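You operate a simulated robot arm through the tools that you are given. There is no shell and no other tool.

You are at the controls of a simulated two-armed robot. One attempt, no reset.

## Task
Wind the small loom's cloth band on to the side marks and put the brake back on.
Fine: first push the beater back and stand the loom lever upright; no further than the marks. Where these are worked on the way, their far stop is far enough and under half their travel is too little: small loom brake.

The check looks at the end state, three seconds after you hand in, the way a careful person would. Anything else that was tipped, shoved, dropped, spilled or broken makes it a failure. Flat cloth is picked up by pressing the open fingertips on it (5 to 10 N) and closing them slowly along it; thin cloth reads only 2 to 8 mm in the jaws.

## Robot
Two 7-joint arms with two-finger parallel grippers on one trunk that stands fixed in place. Base frame: the origin is at the foot of the trunk, x ahead of it, y to its left, z up. Units: m, rad, N and s.
The left shoulder is at [0.07, 0.177, 1.195], the right one opposite. With the tool pointing down near the work surface each hand reaches from about 0.24 to 0.72 m from the base axis, measured 20 degrees to its own side. Payload 3.43 kg a hand.
The tool frame of a hand sits at the grasp point between the pads (the TCP): z along the fingers, y along the line on which they close. The tips reach 0.03 m beyond it. Largest opening 0.094 m; finger width 0.028, thickness 0.01; the body of the gripper, 0.05 by 0.096 m, starts 0.055 m behind the TCP.
Orientation is told as [roll, pitch, yaw] about the base's x, y, z axes, in that order, counted from this pose: with the fingers straight down and closing along the base's y, the tool's x points along the base's -x, its y along +y and its z along -z.

## Interface
- The arms move only by the tool move_arm. It takes "left_targets", "right_targets" or both (then of equal length, played together; a hand with none holds still); each is a list of rows, each an object of numbers (a shift or turn left out is 0, a gripper value left out holds the last): "ax", "ay", "az": the turn, a rotation vector about the tool's x, y, z in rad; "x", "y", "z": the shift along the tool's x, y, z in m; "claw": the opening, from 0 (shut) to 1 (fully open). In form: [{"ax": .., "ay": .., "az": .., "x": .., "y": .., "z": .., "claw": ..}, ...]. A call has 1 to 20 rows; each row shifts and turns the commanded pose from where the row before left it, along the tool's axes as they then stand. Rows are played at 5 a second. More than 0.05 m and 0.15 rad between two rows, or a gripper value outside its range, and nothing of the call is played. Where a pose cannot be reached the arm comes as near as it can. A force on the tool above 90 N (or 10 N above the force at the start of the call, whichever is more), or a blocked arm, ends the call early, and 0.2 s more pass. The fingers move at their own pace (about 0.153 m/s each) and stop on an object; they squeeze with about 38 N. The grip force told is the motor's: it shows also when the fingers shut on nothing. Time passes only in rows, and 0.2 s behind the last, so rows that do not move let the fingers close. It gives the time, the measured TCP pose, the force on the tool (base axes), the opening and the grip force at its end, in the units of the frame above (readings bear some noise), with the torque about the TCP (base axes, N m) and any sound that the robot's microphone picked up.
- Cameras (640 x 400 px; columns grow to the right, rows downward): "scene" is now at [0.1364, 0.0125, 1.5049]; the picture's right is [0.15, -0.99, 0.00], its down [-0.65, -0.10, -0.76] and it looks along [0.75, 0.11, -0.65] (base axes); focal length 310 px, centre (320, 200). "left" rides on the left gripper at [0.076, -0.014, -0.103] in its tool frame; the picture's right is [0.18, 0.98, 0.00], its down [-0.75, 0.14, -0.64] and it looks along [-0.63, 0.12, 0.77] (tool axes); focal length 243 px, centre (320, 200). "right" rides on the right gripper at [0.076, 0.014, -0.102] in its tool frame; the picture's right is [-0.18, 0.98, 0.00], its down [-0.75, -0.14, -0.64] and it looks along [-0.63, -0.12, 0.77] (tool axes); focal length 243 px, centre (320, 200). There is no depth. A picture from a camera that has moved, and an enlarged one, comes with that camera's place and axes in the base frame and with its lens.
- capture(camera): a new picture of that camera. It takes no simulated time.
- lift_body(by): slides the trunk up (or, below 0, down) by that many m; the arms and the scene camera ride with it, the base frame stays. It gives what a move gives, with no picture.
- turn_head(pan, tilt): turns the head with the scene camera to pan (to the left, within 1.501 rad either way) and tilt (down, from -0.506 to 1.204), counted from straight ahead of the robot. It gives what a move gives.
- inspect(camera, box): a new picture of the part [left, top, right, bottom] of that camera's present view, enlarged. It takes no simulated time.
- job_done(): hands the job in; it is judged then, once.

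Nothing tells you positions but the pictures and the camera data. Unless the task says otherwise, let go and move clear before handing in.

The tools are called after "Call:" as a command line: name --argument value ..., lists and objects as JSON in quotes. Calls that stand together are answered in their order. move_arm: Moves the arms, as the interface text tells. Its arguments: {"type":"object","properties":{"left_targets":{"type":"array","items":{"type":"object","properties":{"ax":{"type":"number"},"ay":{"type":"number"},"az":{"type":"number"},"x":{"type":"number"},"y":{"type":"number"},"z":{"type":"number"},"claw":{"type":"number"}}}},"right_targets":{"type":"array","items":{"type":"object","properties":{"ax":{"type":"number"},"ay":{"type":"number"},"az":{"type":"number"},"x":{"type":"number"},"y":{"type":"number"},"z":{"type":"number"},"claw":{"type":"number"}}}}},"required":[]} The other tools are called the same way: lift_body (by) moves the trunk up or down; turn_head (pan, tilt) turns the head that bears the scene camera; capture (camera) takes a picture; inspect (camera, box) takes an enlarged picture of a part of a camera's view; job_done () hands the job in.

At the start:

```text
time: 0.0
left_ee_pos: [0.5433, 0.2365, 1.2107]
left_ee_rot: [0.0, -0.002, 0.0]
left_contact_force: [0.8, -1.1, 0.8]
left_torque: [0.03, 0.01, -0.03]
left_grip_width: 0.094
left_finger_force: 0.0
right_ee_pos: [0.4754, -0.1144, 1.1691]
right_ee_rot: [0.001, 0.0, 0.001]
right_contact_force: [-0.1, -0.1, 0.0]
right_torque: [-0.01, -0.02, 0.0]
right_grip_width: 0.0941
right_finger_force: 0.0
trunk travel left (down, up): [-0.775, 0.065]
head pan, tilt (commanded): [0.15, 0.71]
```

scene: 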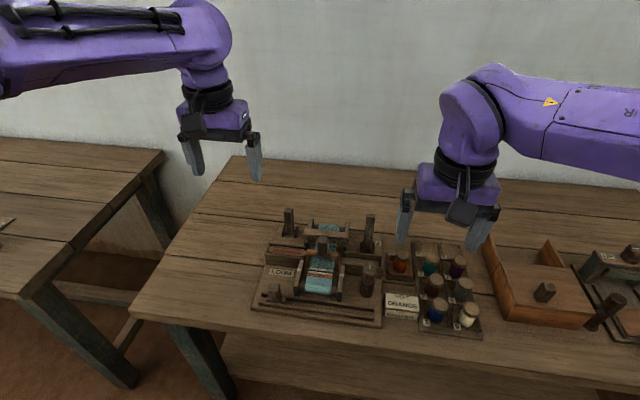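
right: 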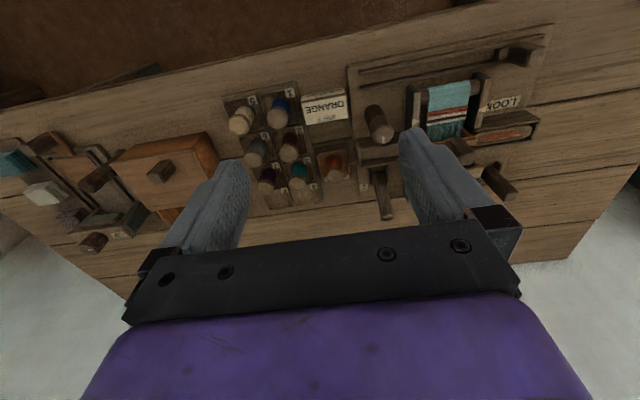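
left: 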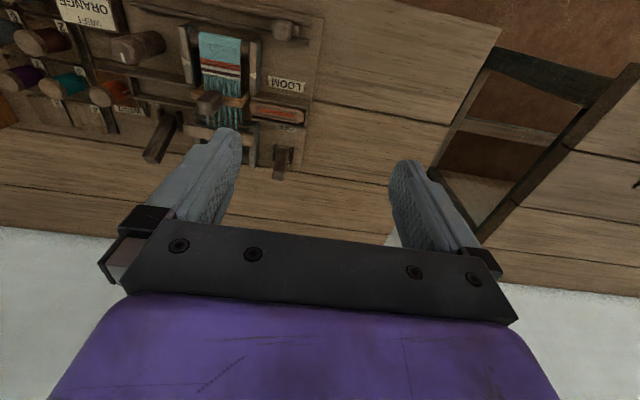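

I see a small loom on the table in front with a cloth band, posts and knobs, with a spool rack, a drawer box and another device to the right. I'll look closer before moving anything.

Call:
inspect --camera "scene" --box '[240, 190, 400, 340]'

Call:
inspect --camera "scene" --box '[380, 200, 640, 362]'

Call:
inspect --camera "left" --box '[100, 0, 340, 200]'

Call:
inspect --camera "right" --box '[330, 10, 570, 230]'

```text
2.67 times, centred on (320, 265) of scene
camera zoom: at [0.1364, 0.0125, 1.5049], right [0.15, -0.99, 0.0], down [-0.65, -0.1, -0.76], along [0.75, 0.11, -0.65], focal length 825 px, centre (320, 27)
```

zoom: 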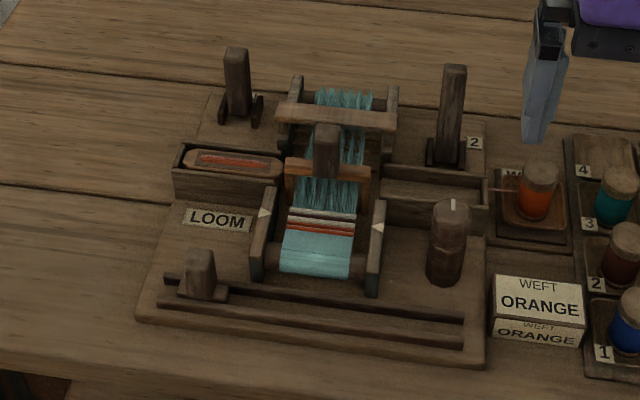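

```text
2.46 times, centred on (510, 281) of scene
camera zoom: at [0.1364, 0.0125, 1.5049], right [0.15, -0.99, 0.0], down [-0.65, -0.1, -0.76], along [0.75, 0.11, -0.65], focal length 762 px, centre (-148, 1)
```

zoom: 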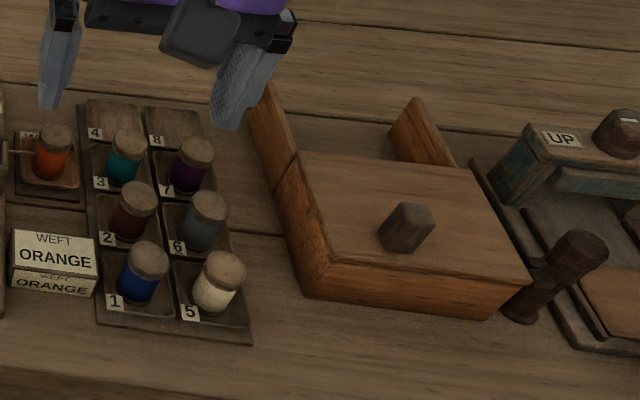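

```text
2.00 times, centred on (220, 100) of left
camera zoom: at [0.4675, 0.2211, 1.3125], right [-0.18, 0.98, 0.0], down [0.75, 0.14, 0.64], along [0.63, 0.12, -0.77], focal length 485 px, centre (520, 400)
```

zoom: 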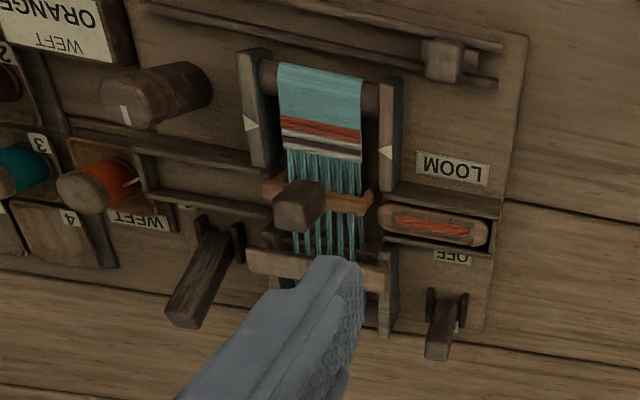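

```text
1.82 times, centred on (450, 120) of right
camera zoom: at [0.4001, -0.099, 1.2711], right [0.18, 0.98, 0.0], down [0.75, -0.14, 0.64], along [0.63, -0.12, -0.77], focal length 441 px, centre (84, 346)
```

zoom: 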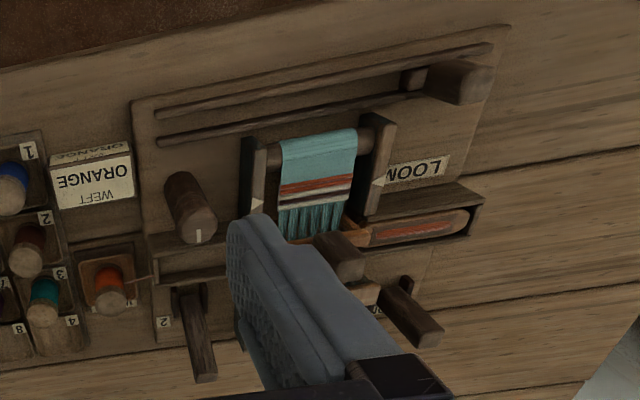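

The loom has a front slider track, a winding knob at the right front with a white index, a beater with a post, and two levers at the back. I'll zoom in on each part to read the labels.

Call:
inspect --camera "scene" --box '[280, 205, 345, 245]'

Call:
inspect --camera "scene" --box '[335, 205, 400, 245]'

Call:
inspect --camera "scene" --box '[295, 230, 345, 270]'

Call:
inspect --camera "scene" --box '[250, 270, 380, 330]'

Call:
inspect --camera "left" --box '[220, 60, 300, 120]'

Call:
inspect --camera "left" --box '[270, 90, 330, 150]'

Call:
inspect --camera "left" --box '[140, 60, 240, 180]'

```text
9.85 times, centred on (312, 225) of scene
camera zoom: at [0.1364, 0.0125, 1.5049], right [0.15, -0.99, 0.0], down [-0.65, -0.1, -0.76], along [0.75, 0.11, -0.65], focal length 3047 px, centre (394, -46)
```

zoom: 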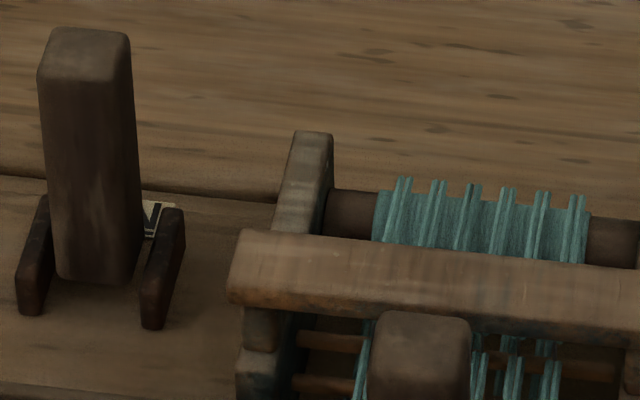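

```text
9.85 times, centred on (368, 225) of scene
camera zoom: at [0.1364, 0.0125, 1.5049], right [0.15, -0.99, 0.0], down [-0.65, -0.1, -0.76], along [0.75, 0.11, -0.65], focal length 3047 px, centre (-148, -46)
```

zoom: 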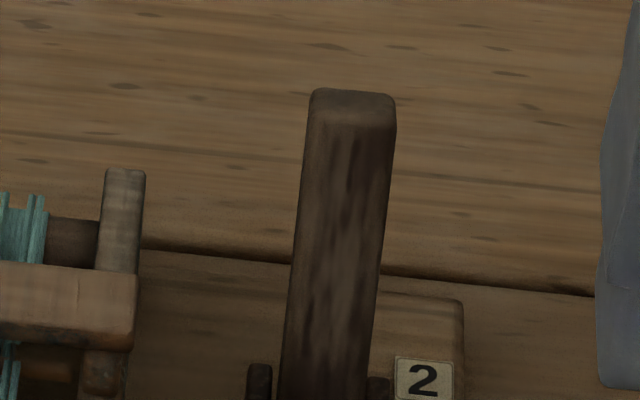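

```text
10.00 times, centred on (320, 250) of scene
camera zoom: at [0.1364, 0.0125, 1.5049], right [0.15, -0.99, 0.0], down [-0.65, -0.1, -0.76], along [0.75, 0.11, -0.65], focal length 3095 px, centre (320, -300)
```

zoom: 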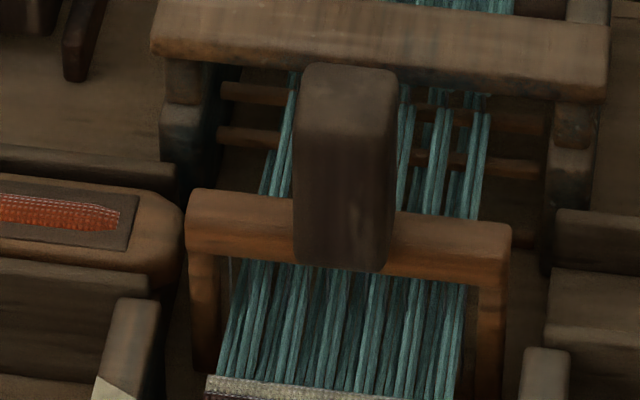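

```text
4.92 times, centred on (315, 300) of scene
camera zoom: at [0.1364, 0.0125, 1.5049], right [0.15, -0.99, 0.0], down [-0.65, -0.1, -0.76], along [0.75, 0.11, -0.65], focal length 1524 px, centre (345, -292)
```

zoom: 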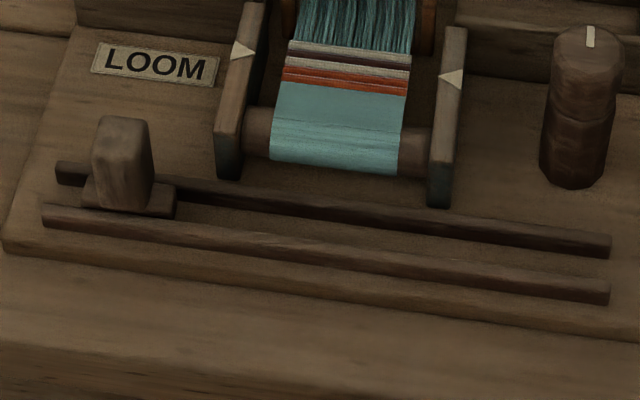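

```text
6.67 times, centred on (260, 90) of left
camera zoom: at [0.4675, 0.2211, 1.3125], right [-0.18, 0.98, 0.0], down [0.75, 0.14, 0.64], along [0.63, 0.12, -0.77], focal length 1618 px, centre (720, 933)
```

zoom: 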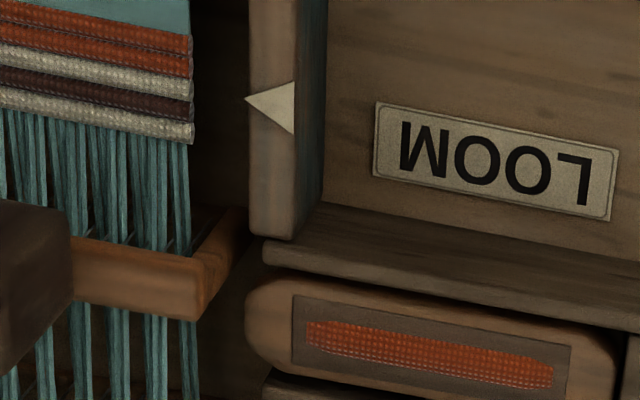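

```text
6.67 times, centred on (300, 120) of left
camera zoom: at [0.4675, 0.2211, 1.3125], right [-0.18, 0.98, 0.0], down [0.75, 0.14, 0.64], along [0.63, 0.12, -0.77], focal length 1618 px, centre (453, 733)
```

zoom: 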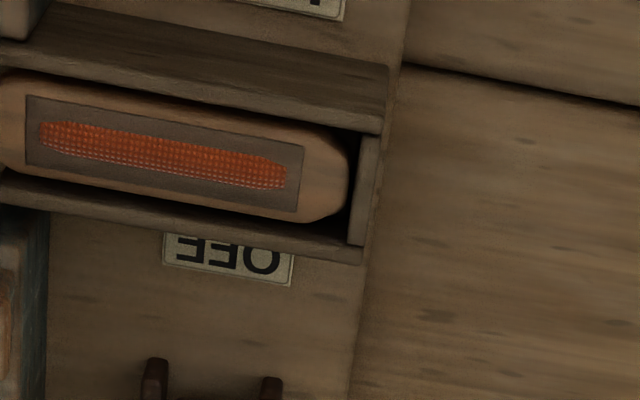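

```text
3.33 times, centred on (190, 120) of left
camera zoom: at [0.4675, 0.2211, 1.3125], right [-0.18, 0.98, 0.0], down [0.75, 0.14, 0.64], along [0.63, 0.12, -0.77], focal length 809 px, centre (753, 467)
```

zoom: 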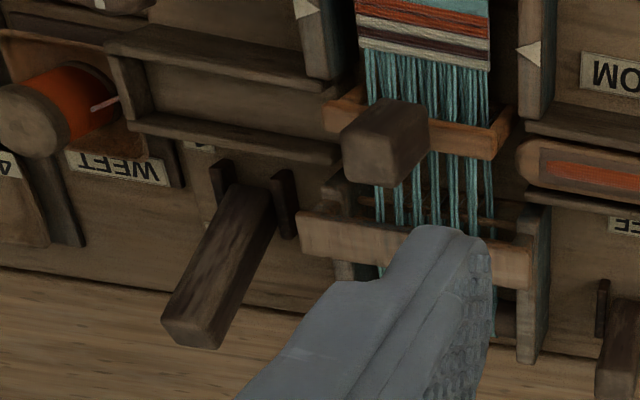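

The left-back lever carries OFF/ON labels, so it is the brake, and the right-back lever has "2" (shed positions). I'll shift both hands sideways, well above everything, to get a cleaner downward view from the left hand camera.

Call:
move_arm --left_targets '[{"y": -0.04, "z": 0.02}, {"y": -0.04, "z": 0.02}, {"y": -0.045, "z": 0.02}, {}]' --right_targets '[{"y": -0.045}, {"y": -0.045}, {"y": -0.045}, {}]'

Call:
capture --camera "left"

Call:
inspect --camera "left" --box '[200, 0, 440, 150]'

Call:
capture --camera "scene"

```text
time: 1.0
left_ee_pos: [0.5441, 0.1118, 1.1495]
left_ee_rot: [-0.001, -0.003, 0.002]
left_contact_force: [0.3, -0.2, 0.6]
left_torque: [0.01, 0.0, -0.01]
left_grip_width: 0.094
left_finger_force: 0.0
right_ee_pos: [0.4764, -0.2378, 1.1679]
right_ee_rot: [0.0, 0.001, 0.0]
right_contact_force: [0.7, 0.6, -0.1]
right_torque: [-0.04, 0.02, -0.04]
right_grip_width: 0.0939
right_finger_force: 0.1
right hand out of reach, approached as far as the arm can: row 3
trunk travel left (down, up): [-0.775, 0.065]
head pan, tilt (commanded): [0.15, 0.71]
```

```text
taken
camera left: at [0.4678, 0.0964, 1.2521], right [-0.19, 0.98, 0.0], down [0.75, 0.14, 0.64], along [0.63, 0.12, -0.77], focal length 243 px, centre (320, 200)
```

left: 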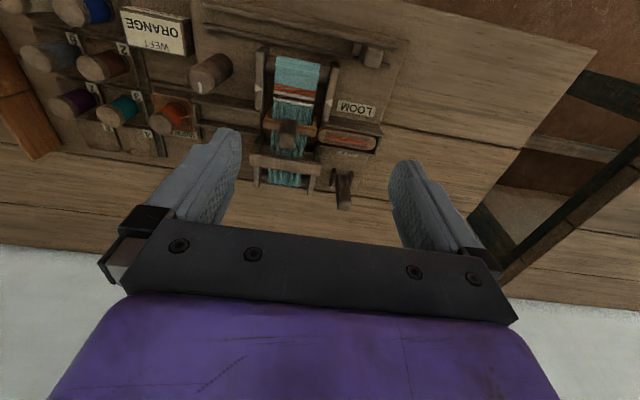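

```text
2.67 times, centred on (320, 75) of left
camera zoom: at [0.4678, 0.0964, 1.2521], right [-0.19, 0.98, 0.0], down [0.75, 0.14, 0.64], along [0.63, 0.12, -0.77], focal length 647 px, centre (320, 533)
```

zoom: 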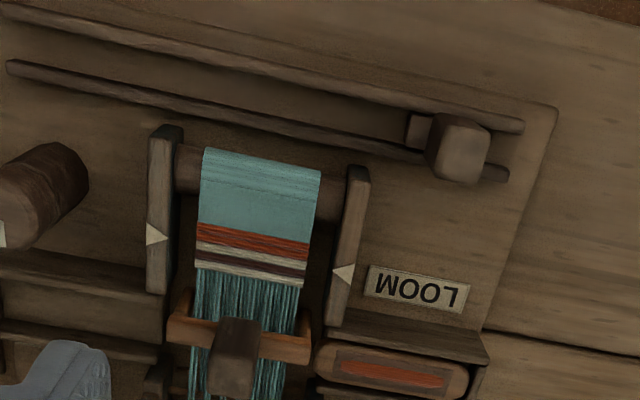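

```text
taken
camera scene: at [0.1366, 0.0139, 1.5048], right [0.15, -0.99, 0.0], down [-0.65, -0.1, -0.76], along [0.75, 0.11, -0.65], focal length 310 px, centre (320, 200)
```

scene: 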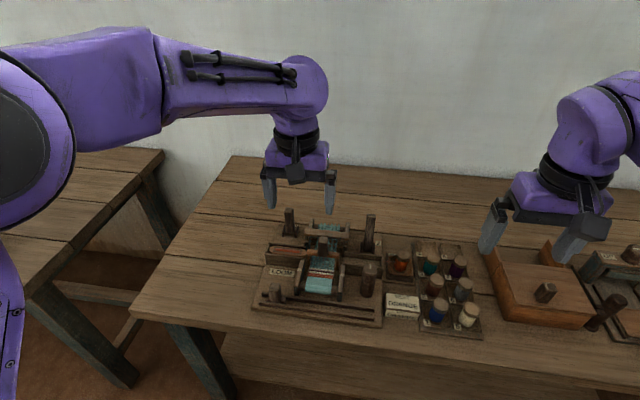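

The loom sits around x 0.52–0.76, y −0.06–0.22, with the brake at the back left, the shed lever back right and the winding knob front right. I'll take closer enlarged pictures of the fell, marks and levers from here.

Call:
inspect --camera "left" --box '[230, 40, 350, 115]'

Call:
inspect --camera "left" --box '[230, 110, 390, 220]'

Call:
capture --camera "right"

Call:
inspect --camera "right" --box '[440, 40, 640, 165]'

```text
5.33 times, centred on (290, 78) of left
camera zoom: at [0.4678, 0.0964, 1.2521], right [-0.19, 0.98, 0.0], down [0.75, 0.14, 0.64], along [0.63, 0.12, -0.77], focal length 1294 px, centre (480, 853)
```

zoom: 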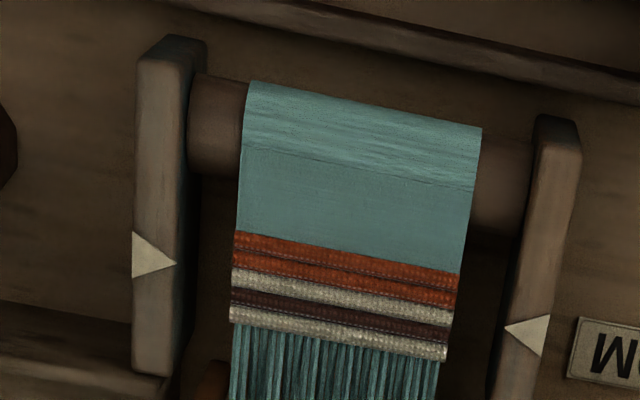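

```text
3.64 times, centred on (310, 165) of left
camera zoom: at [0.4678, 0.0964, 1.2521], right [-0.19, 0.98, 0.0], down [0.75, 0.14, 0.64], along [0.63, 0.12, -0.77], focal length 882 px, centre (356, 327)
```

zoom: 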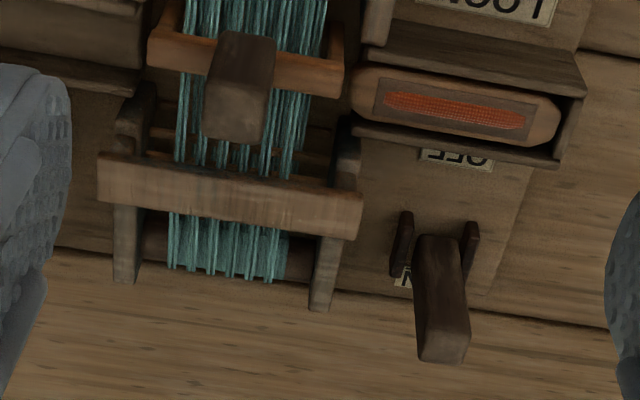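

```text
taken
camera right: at [0.4001, -0.2229, 1.27], right [0.18, 0.98, 0.0], down [0.75, -0.14, 0.64], along [0.63, -0.12, -0.77], focal length 243 px, centre (320, 200)
```

right: 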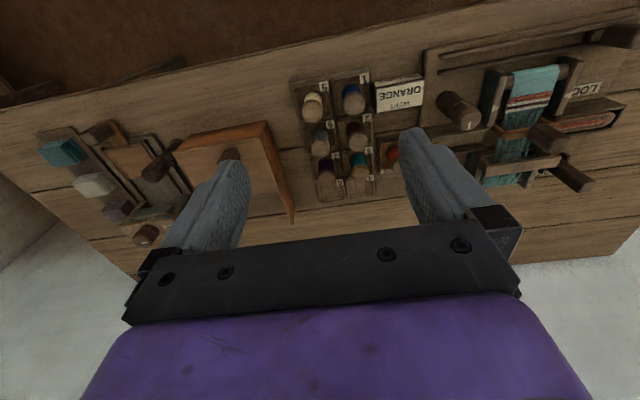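

```text
3.20 times, centred on (540, 102) of right
camera zoom: at [0.4001, -0.2229, 1.27], right [0.18, 0.98, 0.0], down [0.75, -0.14, 0.64], along [0.63, -0.12, -0.77], focal length 776 px, centre (-384, 512)
```

zoom: 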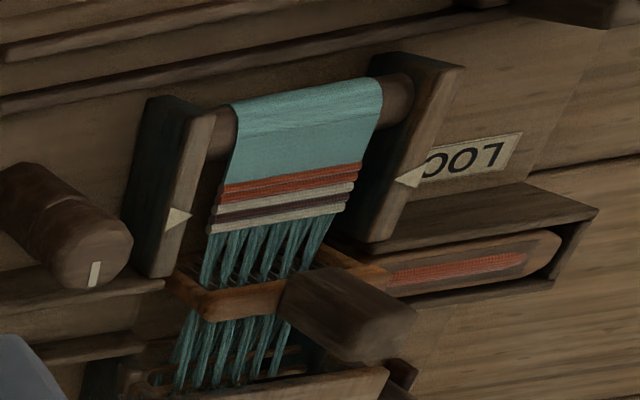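

The brake lever leans away to ON, the shed lever leans away toward "2", the beater handle top is near (0.617, 0.081, 0.955), and the fell is about 15 mm short of the mark tips. I'll close the left hand and bring it down in front of the beater handle, high first, to check alignment.

Call:
move_arm --left_targets '[{"y": -0.031, "claw": 0}, {"z": 0.04, "x": -0.004}, {"z": 0.04, "x": -0.004}, {"z": 0.04}, {}]'

Call:
inspect --camera "scene" --box '[240, 150, 420, 310]'

Call:
inspect --camera "right" --box '[420, 20, 640, 200]'

Call:
capture --camera "left"

```text
time: 2.2
left_ee_pos: [0.5529, 0.0802, 1.0333]
left_ee_rot: [-0.001, -0.004, 0.0]
left_contact_force: [-0.5, 0.0, 0.3]
left_torque: [0.0, 0.02, 0.01]
left_grip_width: 0.0001
left_finger_force: 33.1
right_ee_pos: [0.4748, -0.2388, 1.1684]
right_ee_rot: [0.0, 0.0, -0.001]
right_contact_force: [-0.9, 0.7, 0.1]
right_torque: [-0.02, 0.01, 0.03]
right_grip_width: 0.0941
right_finger_force: 0.0
trunk travel left (down, up): [-0.775, 0.065]
head pan, tilt (commanded): [0.15, 0.71]
```

```text
2.50 times, centred on (330, 230) of scene
camera zoom: at [0.1361, 0.0129, 1.5049], right [0.15, -0.99, 0.0], down [-0.64, -0.1, -0.76], along [0.75, 0.11, -0.65], focal length 774 px, centre (295, 125)
```

zoom: 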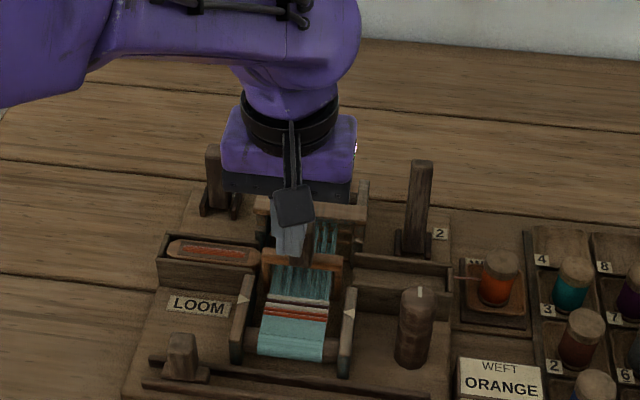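

```text
2.22 times, centred on (530, 110) of right
camera zoom: at [0.3996, -0.2235, 1.27], right [0.18, 0.98, 0.0], down [0.75, -0.14, 0.64], along [0.63, -0.12, -0.77], focal length 539 px, centre (-147, 400)
```

zoom: 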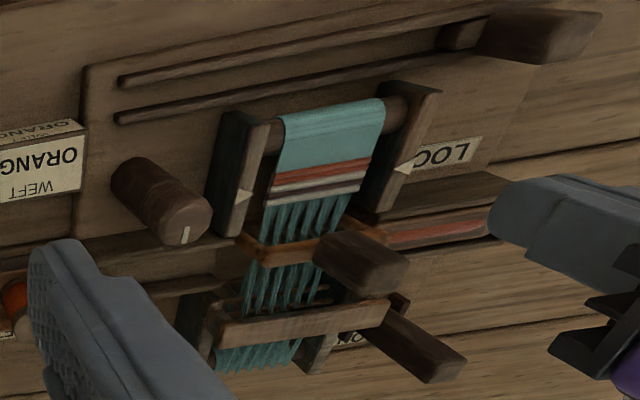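

```text
taken
camera left: at [0.4767, 0.065, 1.1342], right [-0.18, 0.98, 0.0], down [0.75, 0.14, 0.64], along [0.63, 0.12, -0.77], focal length 243 px, centre (320, 200)
```

left: 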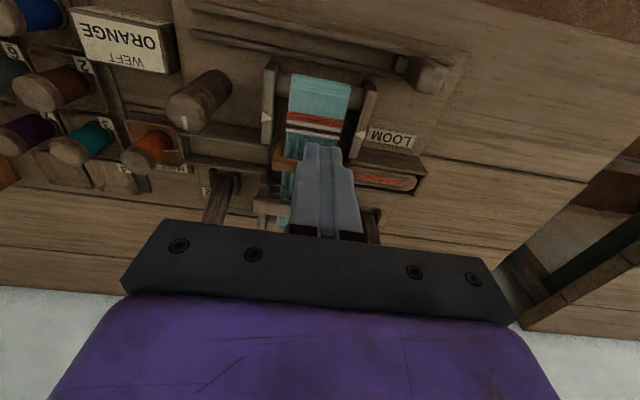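

The closed left fingers are lined up in front of the beater handle. I'll lower to TCP z ≈ 0.945 and check before pushing.

Call:
move_arm --left_targets '[{"z": 0.03}, {"z": 0.03}, {"z": 0.025}, {}]'

Call:
inspect --camera "scene" --box '[240, 180, 400, 300]'

Call:
inspect --camera "right" --box '[440, 20, 640, 180]'

Call:
inspect --camera "left" --box '[200, 40, 440, 240]'

```text
time: 3.2
left_ee_pos: [0.552, 0.082, 0.9469]
left_ee_rot: [0.0, -0.003, 0.0]
left_contact_force: [-0.3, -0.4, 0.2]
left_torque: [-0.01, 0.01, -0.02]
left_grip_width: 0.0001
left_finger_force: 33.4
right_ee_pos: [0.4753, -0.238, 1.1682]
right_ee_rot: [0.002, 0.0, 0.0]
right_contact_force: [-0.2, -0.6, -0.6]
right_torque: [-0.04, 0.0, 0.0]
right_grip_width: 0.0939
right_finger_force: 0.1
trunk travel left (down, up): [-0.775, 0.065]
head pan, tilt (commanded): [0.15, 0.71]
```

```text
3.33 times, centred on (320, 240) of scene
camera zoom: at [0.1364, 0.0121, 1.5049], right [0.15, -0.99, 0.0], down [-0.65, -0.1, -0.76], along [0.75, 0.11, -0.65], focal length 1032 px, centre (320, 67)
```

zoom: 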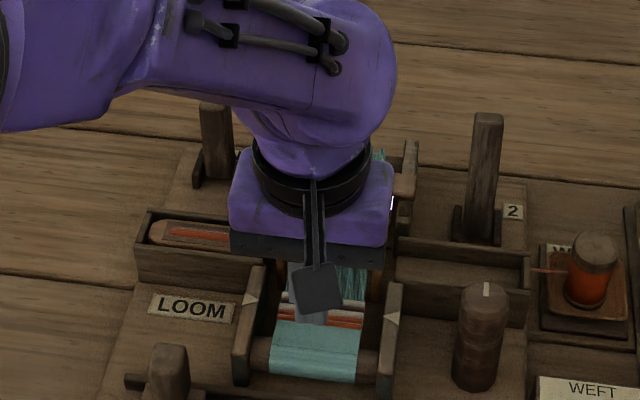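

```text
2.50 times, centred on (540, 100) of right
camera zoom: at [0.3998, -0.2241, 1.2698], right [0.18, 0.98, 0.0], down [0.75, -0.14, 0.64], along [0.63, -0.12, -0.77], focal length 606 px, centre (-230, 450)
```

zoom: 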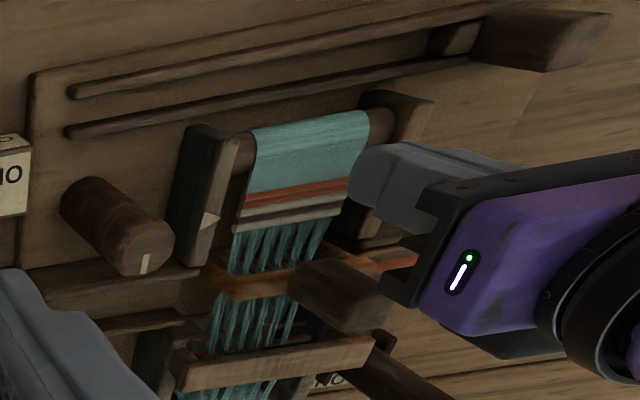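

```text
2.00 times, centred on (320, 140) of left
camera zoom: at [0.4759, 0.0655, 1.0485], right [-0.18, 0.98, 0.0], down [0.75, 0.14, 0.64], along [0.63, 0.12, -0.77], focal length 485 px, centre (320, 320)
```

zoom: 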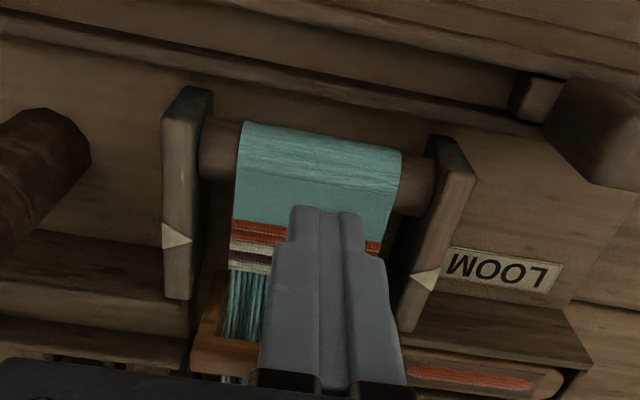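

The fingertips are just above the cloth and in front of the handle, with nothing in contact. I'll push slowly away from the robot, watching force.

Call:
move_arm --left_targets '[{"x": -0.01}, {"x": -0.01}, {"x": -0.01}, {"x": -0.01}, {"x": -0.008}, {"x": -0.008}, {}]'

Call:
inspect --camera "right" --box '[440, 20, 640, 180]'

Call:
inspect --camera "left" --box '[200, 0, 440, 240]'

```text
time: 4.8
left_ee_pos: [0.6102, 0.0809, 0.9468]
left_ee_rot: [0.001, -0.002, 0.001]
left_contact_force: [-0.4, 0.7, -0.3]
left_torque: [0.02, 0.0, 0.0]
left_grip_width: 0.0003
left_finger_force: 33.1
right_ee_pos: [0.4758, -0.2397, 1.1686]
right_ee_rot: [0.002, 0.001, -0.003]
right_contact_force: [0.4, 0.0, 0.1]
right_torque: [0.01, 0.02, 0.03]
right_grip_width: 0.0939
right_finger_force: 0.0
trunk travel left (down, up): [-0.775, 0.065]
head pan, tilt (commanded): [0.15, 0.71]
```

```text
2.50 times, centred on (540, 100) of right
camera zoom: at [0.3998, -0.224, 1.2698], right [0.18, 0.98, 0.0], down [0.75, -0.14, 0.64], along [0.63, -0.12, -0.77], focal length 606 px, centre (-230, 450)
```

zoom: 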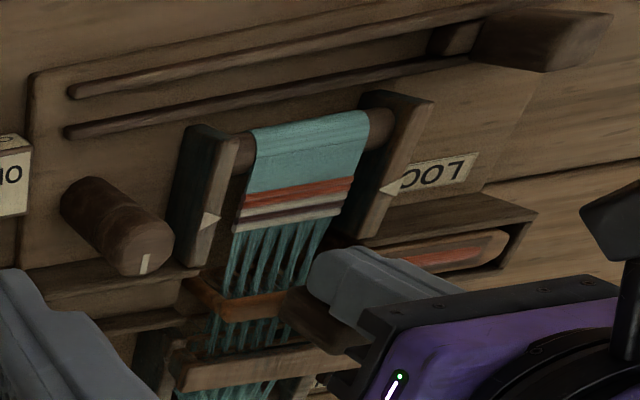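

```text
1.67 times, centred on (320, 120) of left
camera zoom: at [0.5332, 0.0653, 1.0479], right [-0.18, 0.98, 0.0], down [0.75, 0.14, 0.64], along [0.63, 0.12, -0.77], focal length 404 px, centre (320, 333)
```

zoom: 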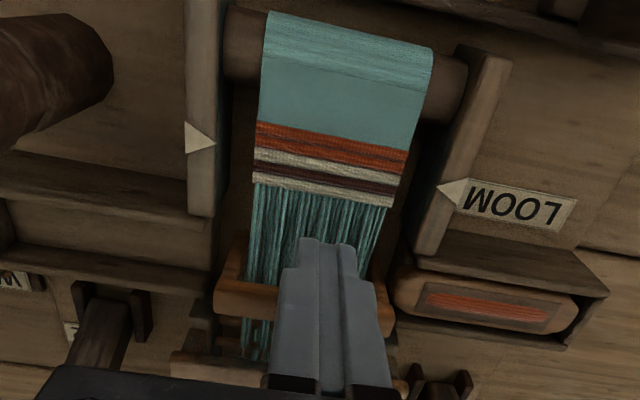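

The beater is moving back with almost no resistance. I'll keep pushing in small steps until it meets its stop.

Call:
move_arm --left_targets '[{"x": -0.007}, {"x": -0.007}, {"x": -0.006}, {}]'

Call:
inspect --camera "right" --box '[440, 20, 640, 180]'

Call:
inspect --camera "left" --box '[200, 0, 440, 240]'

```text
time: 5.8
left_ee_pos: [0.6289, 0.0806, 0.9468]
left_ee_rot: [0.001, -0.002, 0.001]
left_contact_force: [0.0, 0.4, 0.5]
left_torque: [0.0, -0.02, -0.04]
left_grip_width: 0.0002
left_finger_force: 33.3
right_ee_pos: [0.4752, -0.2384, 1.1685]
right_ee_rot: [0.002, -0.001, 0.0]
right_contact_force: [-0.4, -0.2, -0.5]
right_torque: [-0.03, 0.01, 0.0]
right_grip_width: 0.094
right_finger_force: 0.1
trunk travel left (down, up): [-0.775, 0.065]
head pan, tilt (commanded): [0.15, 0.71]
```

```text
2.50 times, centred on (540, 100) of right
camera zoom: at [0.3999, -0.224, 1.2698], right [0.18, 0.98, 0.0], down [0.75, -0.14, 0.64], along [0.63, -0.12, -0.77], focal length 606 px, centre (-230, 450)
```

zoom: 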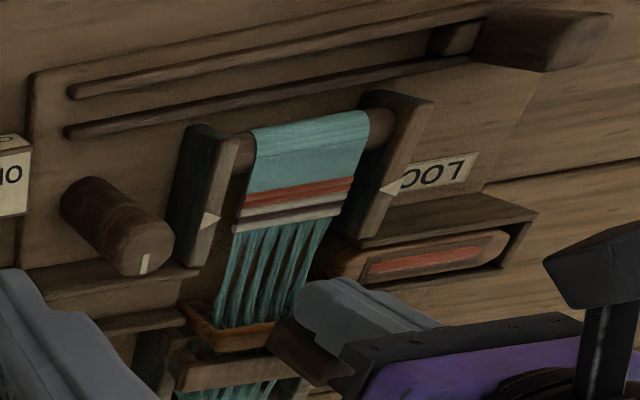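

```text
1.67 times, centred on (320, 120) of left
camera zoom: at [0.553, 0.0649, 1.0471], right [-0.18, 0.98, 0.0], down [0.75, 0.14, 0.64], along [0.63, 0.12, -0.77], focal length 404 px, centre (320, 333)
```

zoom: 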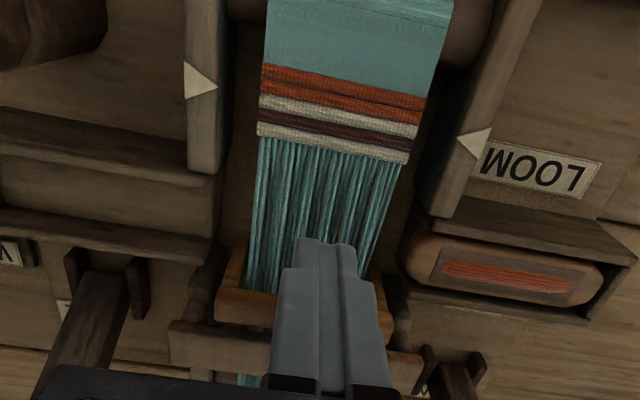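

The beater keeps sliding freely and is nearing the heddle bar. I'll continue in small steps.

Call:
move_arm --left_targets '[{"x": -0.005}, {"x": -0.005}, {"x": -0.005}, {"x": -0.005}, {}]'

Call:
inspect --camera "right" --box '[440, 20, 640, 180]'

Call:
inspect --camera "left" --box '[200, 0, 440, 240]'

```text
time: 7.0
left_ee_pos: [0.6352, 0.0795, 0.9455]
left_ee_rot: [0.003, 0.004, -0.006]
left_contact_force: [-68.4, -2.2, -16.1]
left_torque: [-0.03, -0.28, -0.01]
left_grip_width: 0.0
left_finger_force: 33.1
right_ee_pos: [0.465, -0.2385, 1.1713]
right_ee_rot: [0.003, -0.011, -0.002]
right_contact_force: [0.0, -0.9, -0.3]
right_torque: [-0.02, 0.01, -0.01]
right_grip_width: 0.0941
right_finger_force: 0.0
trunk travel left (down, up): [-0.775, 0.065]
head pan, tilt (commanded): [0.15, 0.71]
```

```text
2.50 times, centred on (540, 100) of right
camera zoom: at [0.3885, -0.2242, 1.2735], right [0.19, 0.98, 0.0], down [0.75, -0.14, 0.65], along [0.64, -0.12, -0.76], focal length 606 px, centre (-230, 450)
```

zoom: 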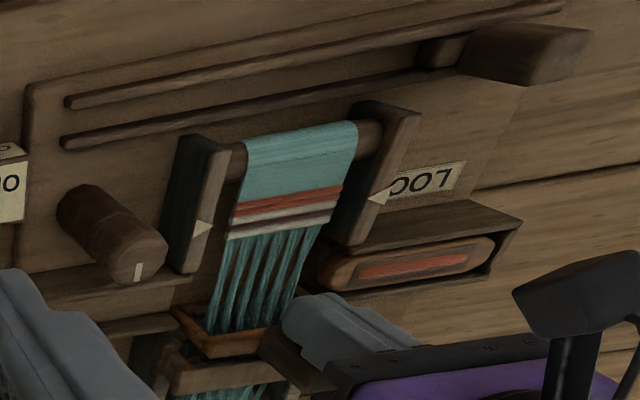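

```text
1.67 times, centred on (320, 120) of left
camera zoom: at [0.5591, 0.0651, 1.0486], right [-0.18, 0.98, 0.01], down [0.76, 0.13, 0.64], along [0.63, 0.12, -0.77], focal length 404 px, centre (320, 333)
```

zoom: 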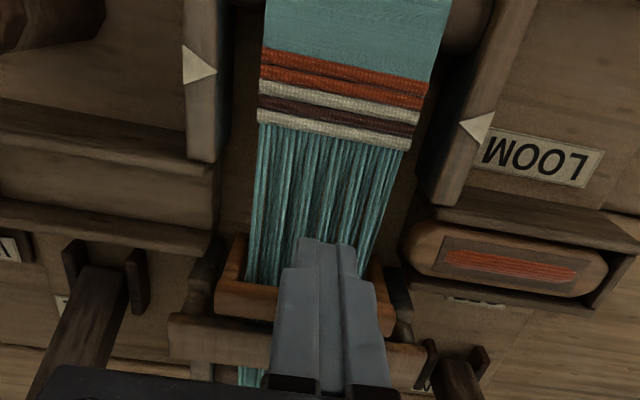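

The beater is hard against its far stop (68 N reaction). I'll back off straight away and rise clear.

Call:
move_arm --left_targets '[{"x": 0.02}, {"x": 0.03}, {"x": 0.03}, {"z": -0.04}, {"z": -0.05}, {"z": -0.05}, {}]'

Call:
capture --camera "left"

Call:
inspect --camera "left" --box '[200, 0, 440, 180]'

Call:
inspect --camera "right" --box '[420, 20, 640, 200]'

Call:
inspect --camera "scene" --box '[240, 190, 400, 310]'

```text
time: 8.6
left_ee_pos: [0.5699, 0.0778, 1.0835]
left_ee_rot: [0.0, 0.0, -0.001]
left_contact_force: [0.2, 0.0, -0.3]
left_torque: [-0.03, 0.01, 0.02]
left_grip_width: 0.0
left_finger_force: 33.4
right_ee_pos: [0.4761, -0.239, 1.1661]
right_ee_rot: [0.001, 0.001, 0.001]
right_contact_force: [-1.0, -0.2, -0.2]
right_torque: [-0.01, 0.01, 0.01]
right_grip_width: 0.094
right_finger_force: 0.1
trunk travel left (down, up): [-0.775, 0.065]
head pan, tilt (commanded): [0.15, 0.71]
```

```text
taken
camera left: at [0.4929, 0.0635, 1.1864], right [-0.18, 0.98, 0.0], down [0.75, 0.14, 0.64], along [0.63, 0.12, -0.77], focal length 243 px, centre (320, 200)
```

left: 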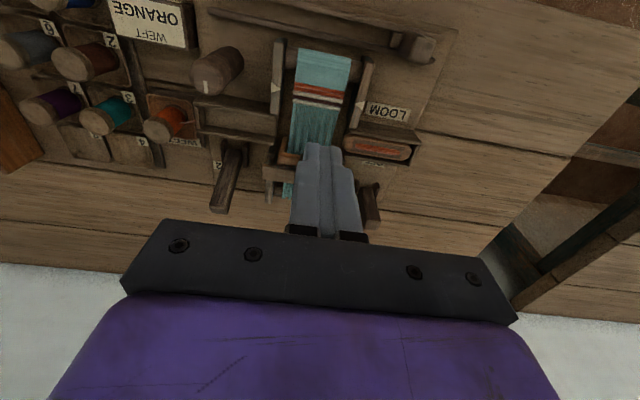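

```text
2.22 times, centred on (320, 90) of left
camera zoom: at [0.4929, 0.0635, 1.1864], right [-0.18, 0.98, 0.0], down [0.75, 0.14, 0.64], along [0.63, 0.12, -0.77], focal length 539 px, centre (320, 444)
```

zoom: 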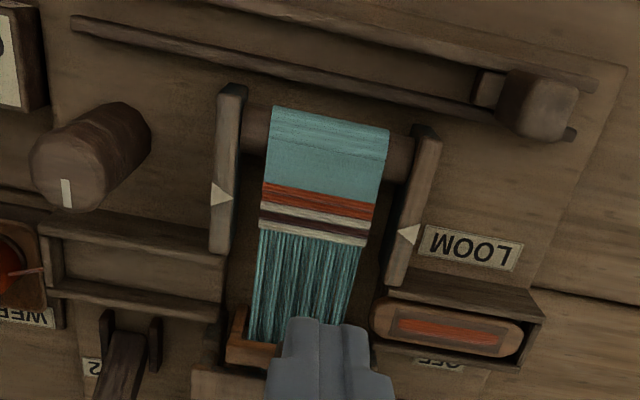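

```text
2.22 times, centred on (530, 110) of right
camera zoom: at [0.4011, -0.2239, 1.2694], right [0.18, 0.98, 0.0], down [0.75, -0.14, 0.64], along [0.63, -0.12, -0.77], focal length 539 px, centre (-147, 400)
```

zoom: 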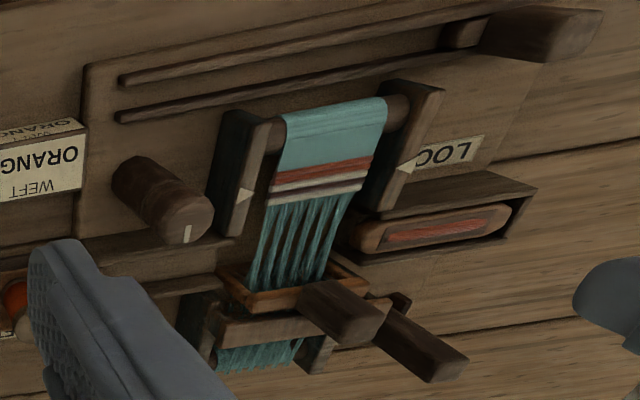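

```text
3.33 times, centred on (320, 250) of scene
camera zoom: at [0.1378, 0.0123, 1.5047], right [0.15, -0.99, 0.0], down [-0.65, -0.1, -0.76], along [0.75, 0.11, -0.65], focal length 1032 px, centre (320, 33)
```

zoom: 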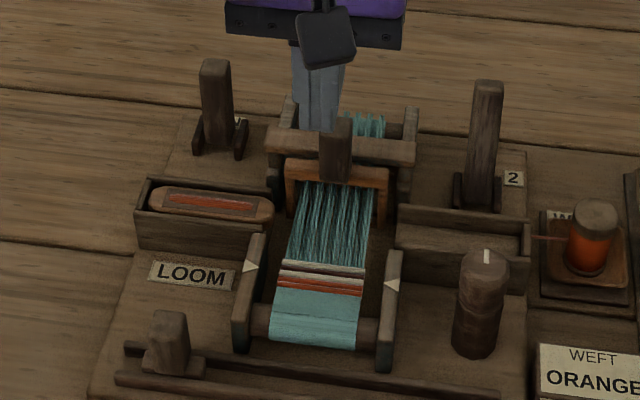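

The beater is now back against the heddle frame and stays there. Next is the loom lever at the back right; I'll send the left hand clear and bring the right hand over for a close look.

Call:
move_arm --left_targets '[{"x": 0.006, "y": 0.032, "z": -0.024}, {"x": 0.006, "y": 0.032, "z": -0.024}, {"x": 0.006, "y": 0.032, "z": -0.024}, {"x": 0.006, "y": 0.032, "z": -0.024}, {"x": 0.006, "y": 0.032, "z": -0.024, "claw": 1}, {}]' --right_targets '[{"x": -0.016, "y": 0.042, "z": 0.013}, {"x": -0.016, "y": 0.042, "z": 0.013}, {"x": -0.016, "y": 0.042, "z": 0.013}, {"x": -0.016, "y": 0.042, "z": 0.013}, {"x": -0.016, "y": 0.042, "z": 0.013}, {}]'

Call:
capture --camera "right"

Call:
capture --camera "left"

Call:
capture --camera "scene"

```text
time: 10.0
left_ee_pos: [0.5376, 0.2372, 1.2066]
left_ee_rot: [0.001, 0.0, 0.0]
left_contact_force: [0.3, -0.2, 0.3]
left_torque: [0.03, 0.0, 0.0]
left_grip_width: 0.0939
left_finger_force: 0.0
right_ee_pos: [0.5553, -0.0304, 1.1037]
right_ee_rot: [0.004, -0.001, -0.001]
right_contact_force: [0.0, -0.1, -0.5]
right_torque: [0.02, 0.02, -0.02]
right_grip_width: 0.0941
right_finger_force: 0.0
trunk travel left (down, up): [-0.775, 0.065]
head pan, tilt (commanded): [0.15, 0.71]
```

```text
taken
camera right: at [0.48, -0.016, 1.205], right [0.19, 0.98, 0.0], down [0.75, -0.14, 0.64], along [0.63, -0.12, -0.77], focal length 243 px, centre (320, 200)
```

right: 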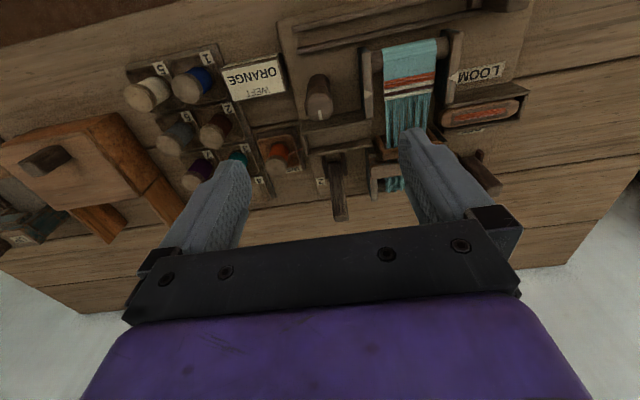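

```text
taken
camera left: at [0.4618, 0.2214, 1.308], right [-0.18, 0.98, 0.0], down [0.75, 0.14, 0.64], along [0.63, 0.12, -0.77], focal length 243 px, centre (320, 200)
```

left: 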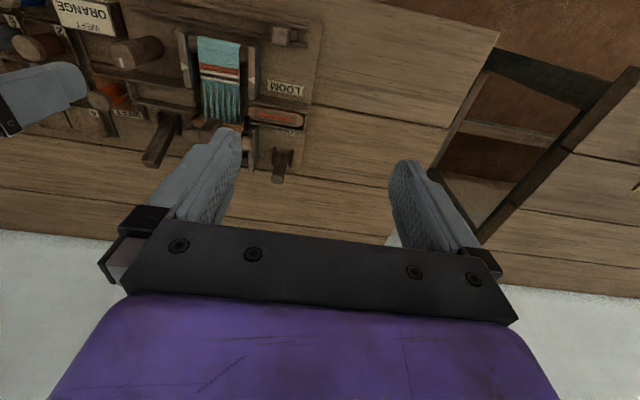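

```text
taken
camera scene: at [0.1362, 0.0101, 1.5049], right [0.15, -0.99, 0.0], down [-0.65, -0.1, -0.76], along [0.75, 0.11, -0.65], focal length 310 px, centre (320, 200)
```

scene: 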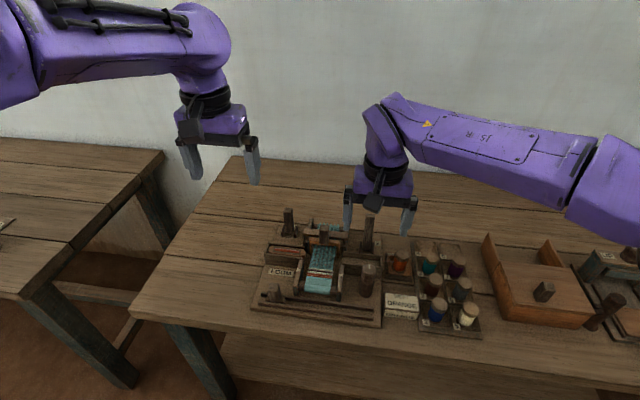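

Call:
inspect --camera "right" --box '[290, 130, 420, 230]'

Call:
inspect --camera "left" --box '[80, 70, 240, 190]'

Call:
inspect --camera "right" --box '[440, 100, 540, 200]'

Call:
inspect --camera "left" --box '[240, 80, 320, 190]'

Call:
inspect --camera "scene" --box '[335, 205, 400, 245]'

Call:
inspect --camera "scene" --box '[270, 200, 310, 240]'

```text
4.00 times, centred on (355, 180) of right
camera zoom: at [0.48, -0.016, 1.205], right [0.19, 0.98, 0.0], down [0.75, -0.14, 0.64], along [0.63, -0.12, -0.77], focal length 970 px, centre (180, 280)
```

zoom: 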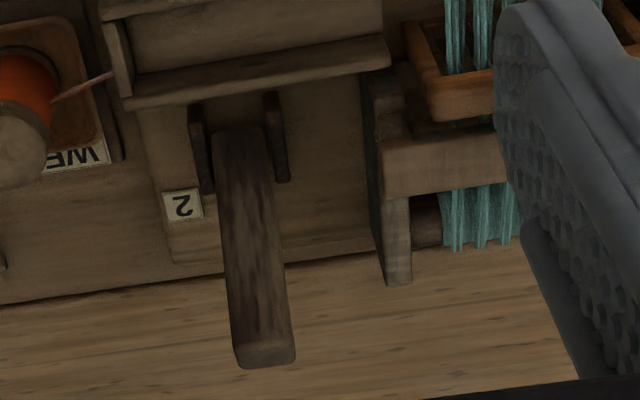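

```text
3.33 times, centred on (160, 130) of left
camera zoom: at [0.4618, 0.2214, 1.308], right [-0.18, 0.98, 0.0], down [0.75, 0.14, 0.64], along [0.63, 0.12, -0.77], focal length 809 px, centre (853, 433)
```

zoom: 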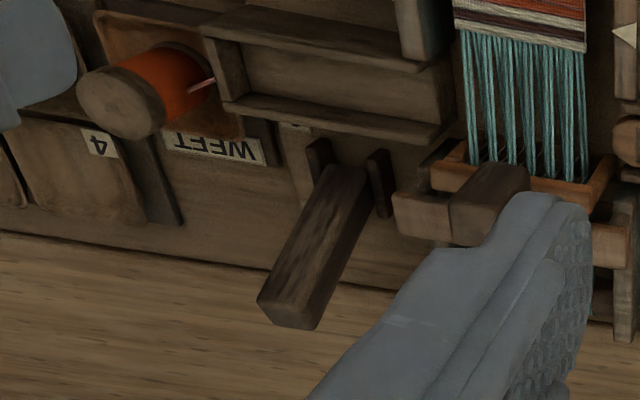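

```text
4.00 times, centred on (490, 150) of right
camera zoom: at [0.48, -0.016, 1.205], right [0.19, 0.98, 0.0], down [0.75, -0.14, 0.64], along [0.63, -0.12, -0.77], focal length 970 px, centre (-360, 400)
```

zoom: 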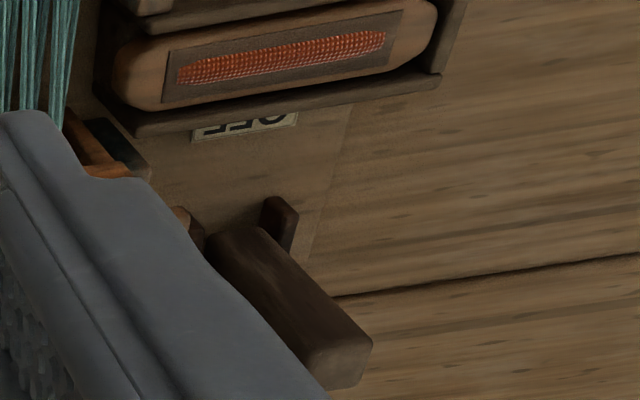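

```text
3.64 times, centred on (280, 135) of left
camera zoom: at [0.4618, 0.2214, 1.308], right [-0.18, 0.98, 0.0], down [0.75, 0.14, 0.64], along [0.63, 0.12, -0.77], focal length 882 px, centre (466, 436)
```

zoom: 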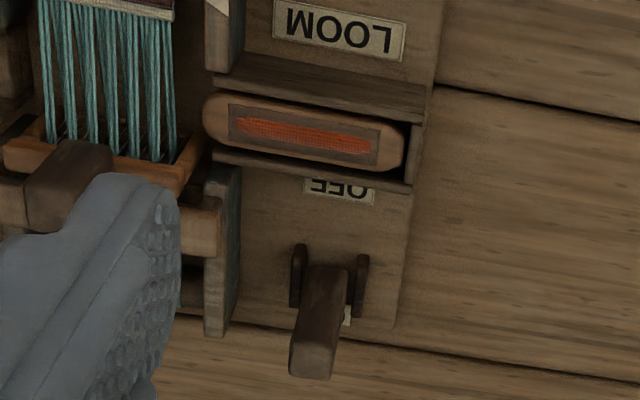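

```text
9.85 times, centred on (368, 225) of scene
camera zoom: at [0.1362, 0.0101, 1.5049], right [0.15, -0.99, 0.0], down [-0.65, -0.1, -0.76], along [0.75, 0.11, -0.65], focal length 3047 px, centre (-148, -46)
```

zoom: 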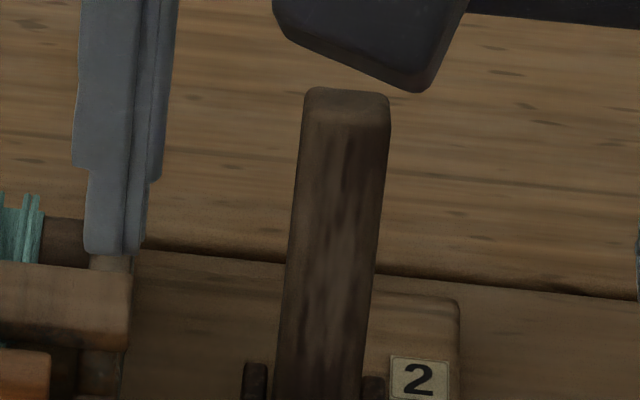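

```text
10.00 times, centred on (290, 220) of scene
camera zoom: at [0.1362, 0.0101, 1.5049], right [0.15, -0.99, 0.0], down [-0.65, -0.1, -0.76], along [0.75, 0.11, -0.65], focal length 3095 px, centre (620, 0)
```

zoom: 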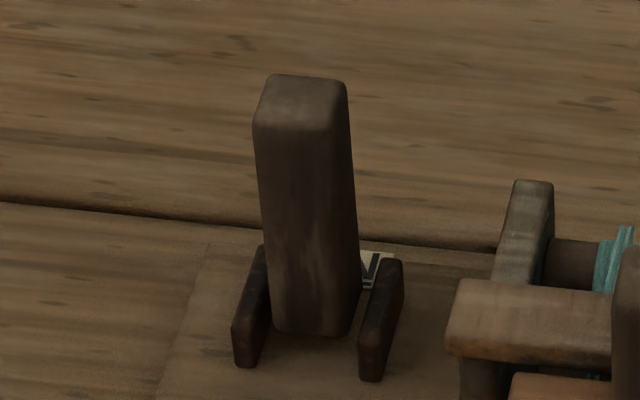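

The lever's top is at about (0.735, −0.032, 0.938) with its base near (0.690, −0.031, 0.86), so it leans about 30° away. I'll tilt the right hand forward and bring it to a pre-grasp point just above and in front of it.

Call:
move_arm --right_targets '[{"ay": -0.15, "claw": 0.6}, {"ay": -0.15}, {"ay": -0.15}, {"x": -0.0163, "z": 0.0243}, {"x": -0.0163, "z": 0.0243}, {"x": -0.0163, "z": 0.0243}, {"x": -0.0163, "z": 0.0243}, {"x": -0.0163, "z": 0.0243}, {}]'

Call:
capture --camera "right"

Call:
inspect --camera "scene" --box '[280, 150, 440, 270]'

Call:
inspect --camera "left" --box '[60, 40, 260, 190]'

```text
time: 12.0
left_ee_pos: [0.5372, 0.2379, 1.2058]
left_ee_rot: [0.0, -0.002, 0.0]
left_contact_force: [0.5, 0.4, 0.5]
left_torque: [-0.01, 0.0, 0.03]
left_grip_width: 0.0937
left_finger_force: 0.1
right_ee_pos: [0.6819, -0.0292, 1.0299]
right_ee_rot: [0.003, -0.451, -0.001]
right_contact_force: [-0.9, -0.4, 0.3]
right_torque: [0.02, -0.02, -0.01]
right_grip_width: 0.0565
right_finger_force: 0.0
trunk travel left (down, up): [-0.775, 0.065]
head pan, tilt (commanded): [0.15, 0.71]
```

```text
taken
camera right: at [0.5688, -0.014, 1.088], right [0.17, 0.98, 0.08], down [0.4, -0.14, 0.91], along [0.9, -0.12, -0.41], focal length 243 px, centre (320, 200)
```

right: 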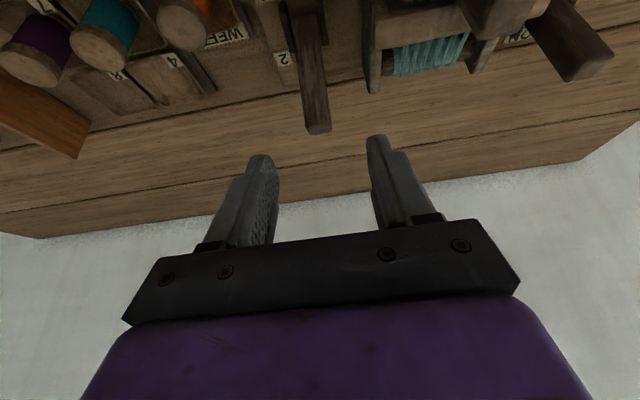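

```text
3.33 times, centred on (360, 210) of scene
camera zoom: at [0.1355, 0.0123, 1.505], right [0.15, -0.99, 0.0], down [-0.64, -0.1, -0.76], along [0.75, 0.11, -0.65], focal length 1032 px, centre (187, 167)
```

zoom: 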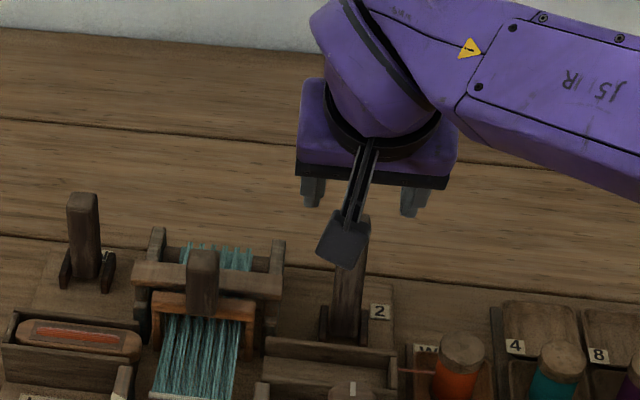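

```text
2.67 times, centred on (160, 115) of left
camera zoom: at [0.4613, 0.2231, 1.3077], right [-0.18, 0.98, 0.0], down [0.75, 0.14, 0.64], along [0.63, 0.12, -0.77], focal length 647 px, centre (747, 427)
```

zoom: 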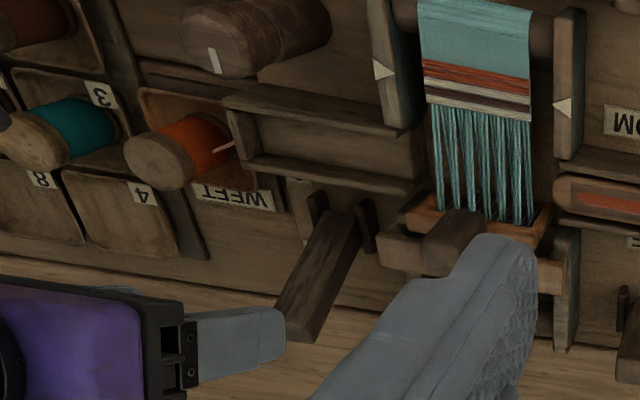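

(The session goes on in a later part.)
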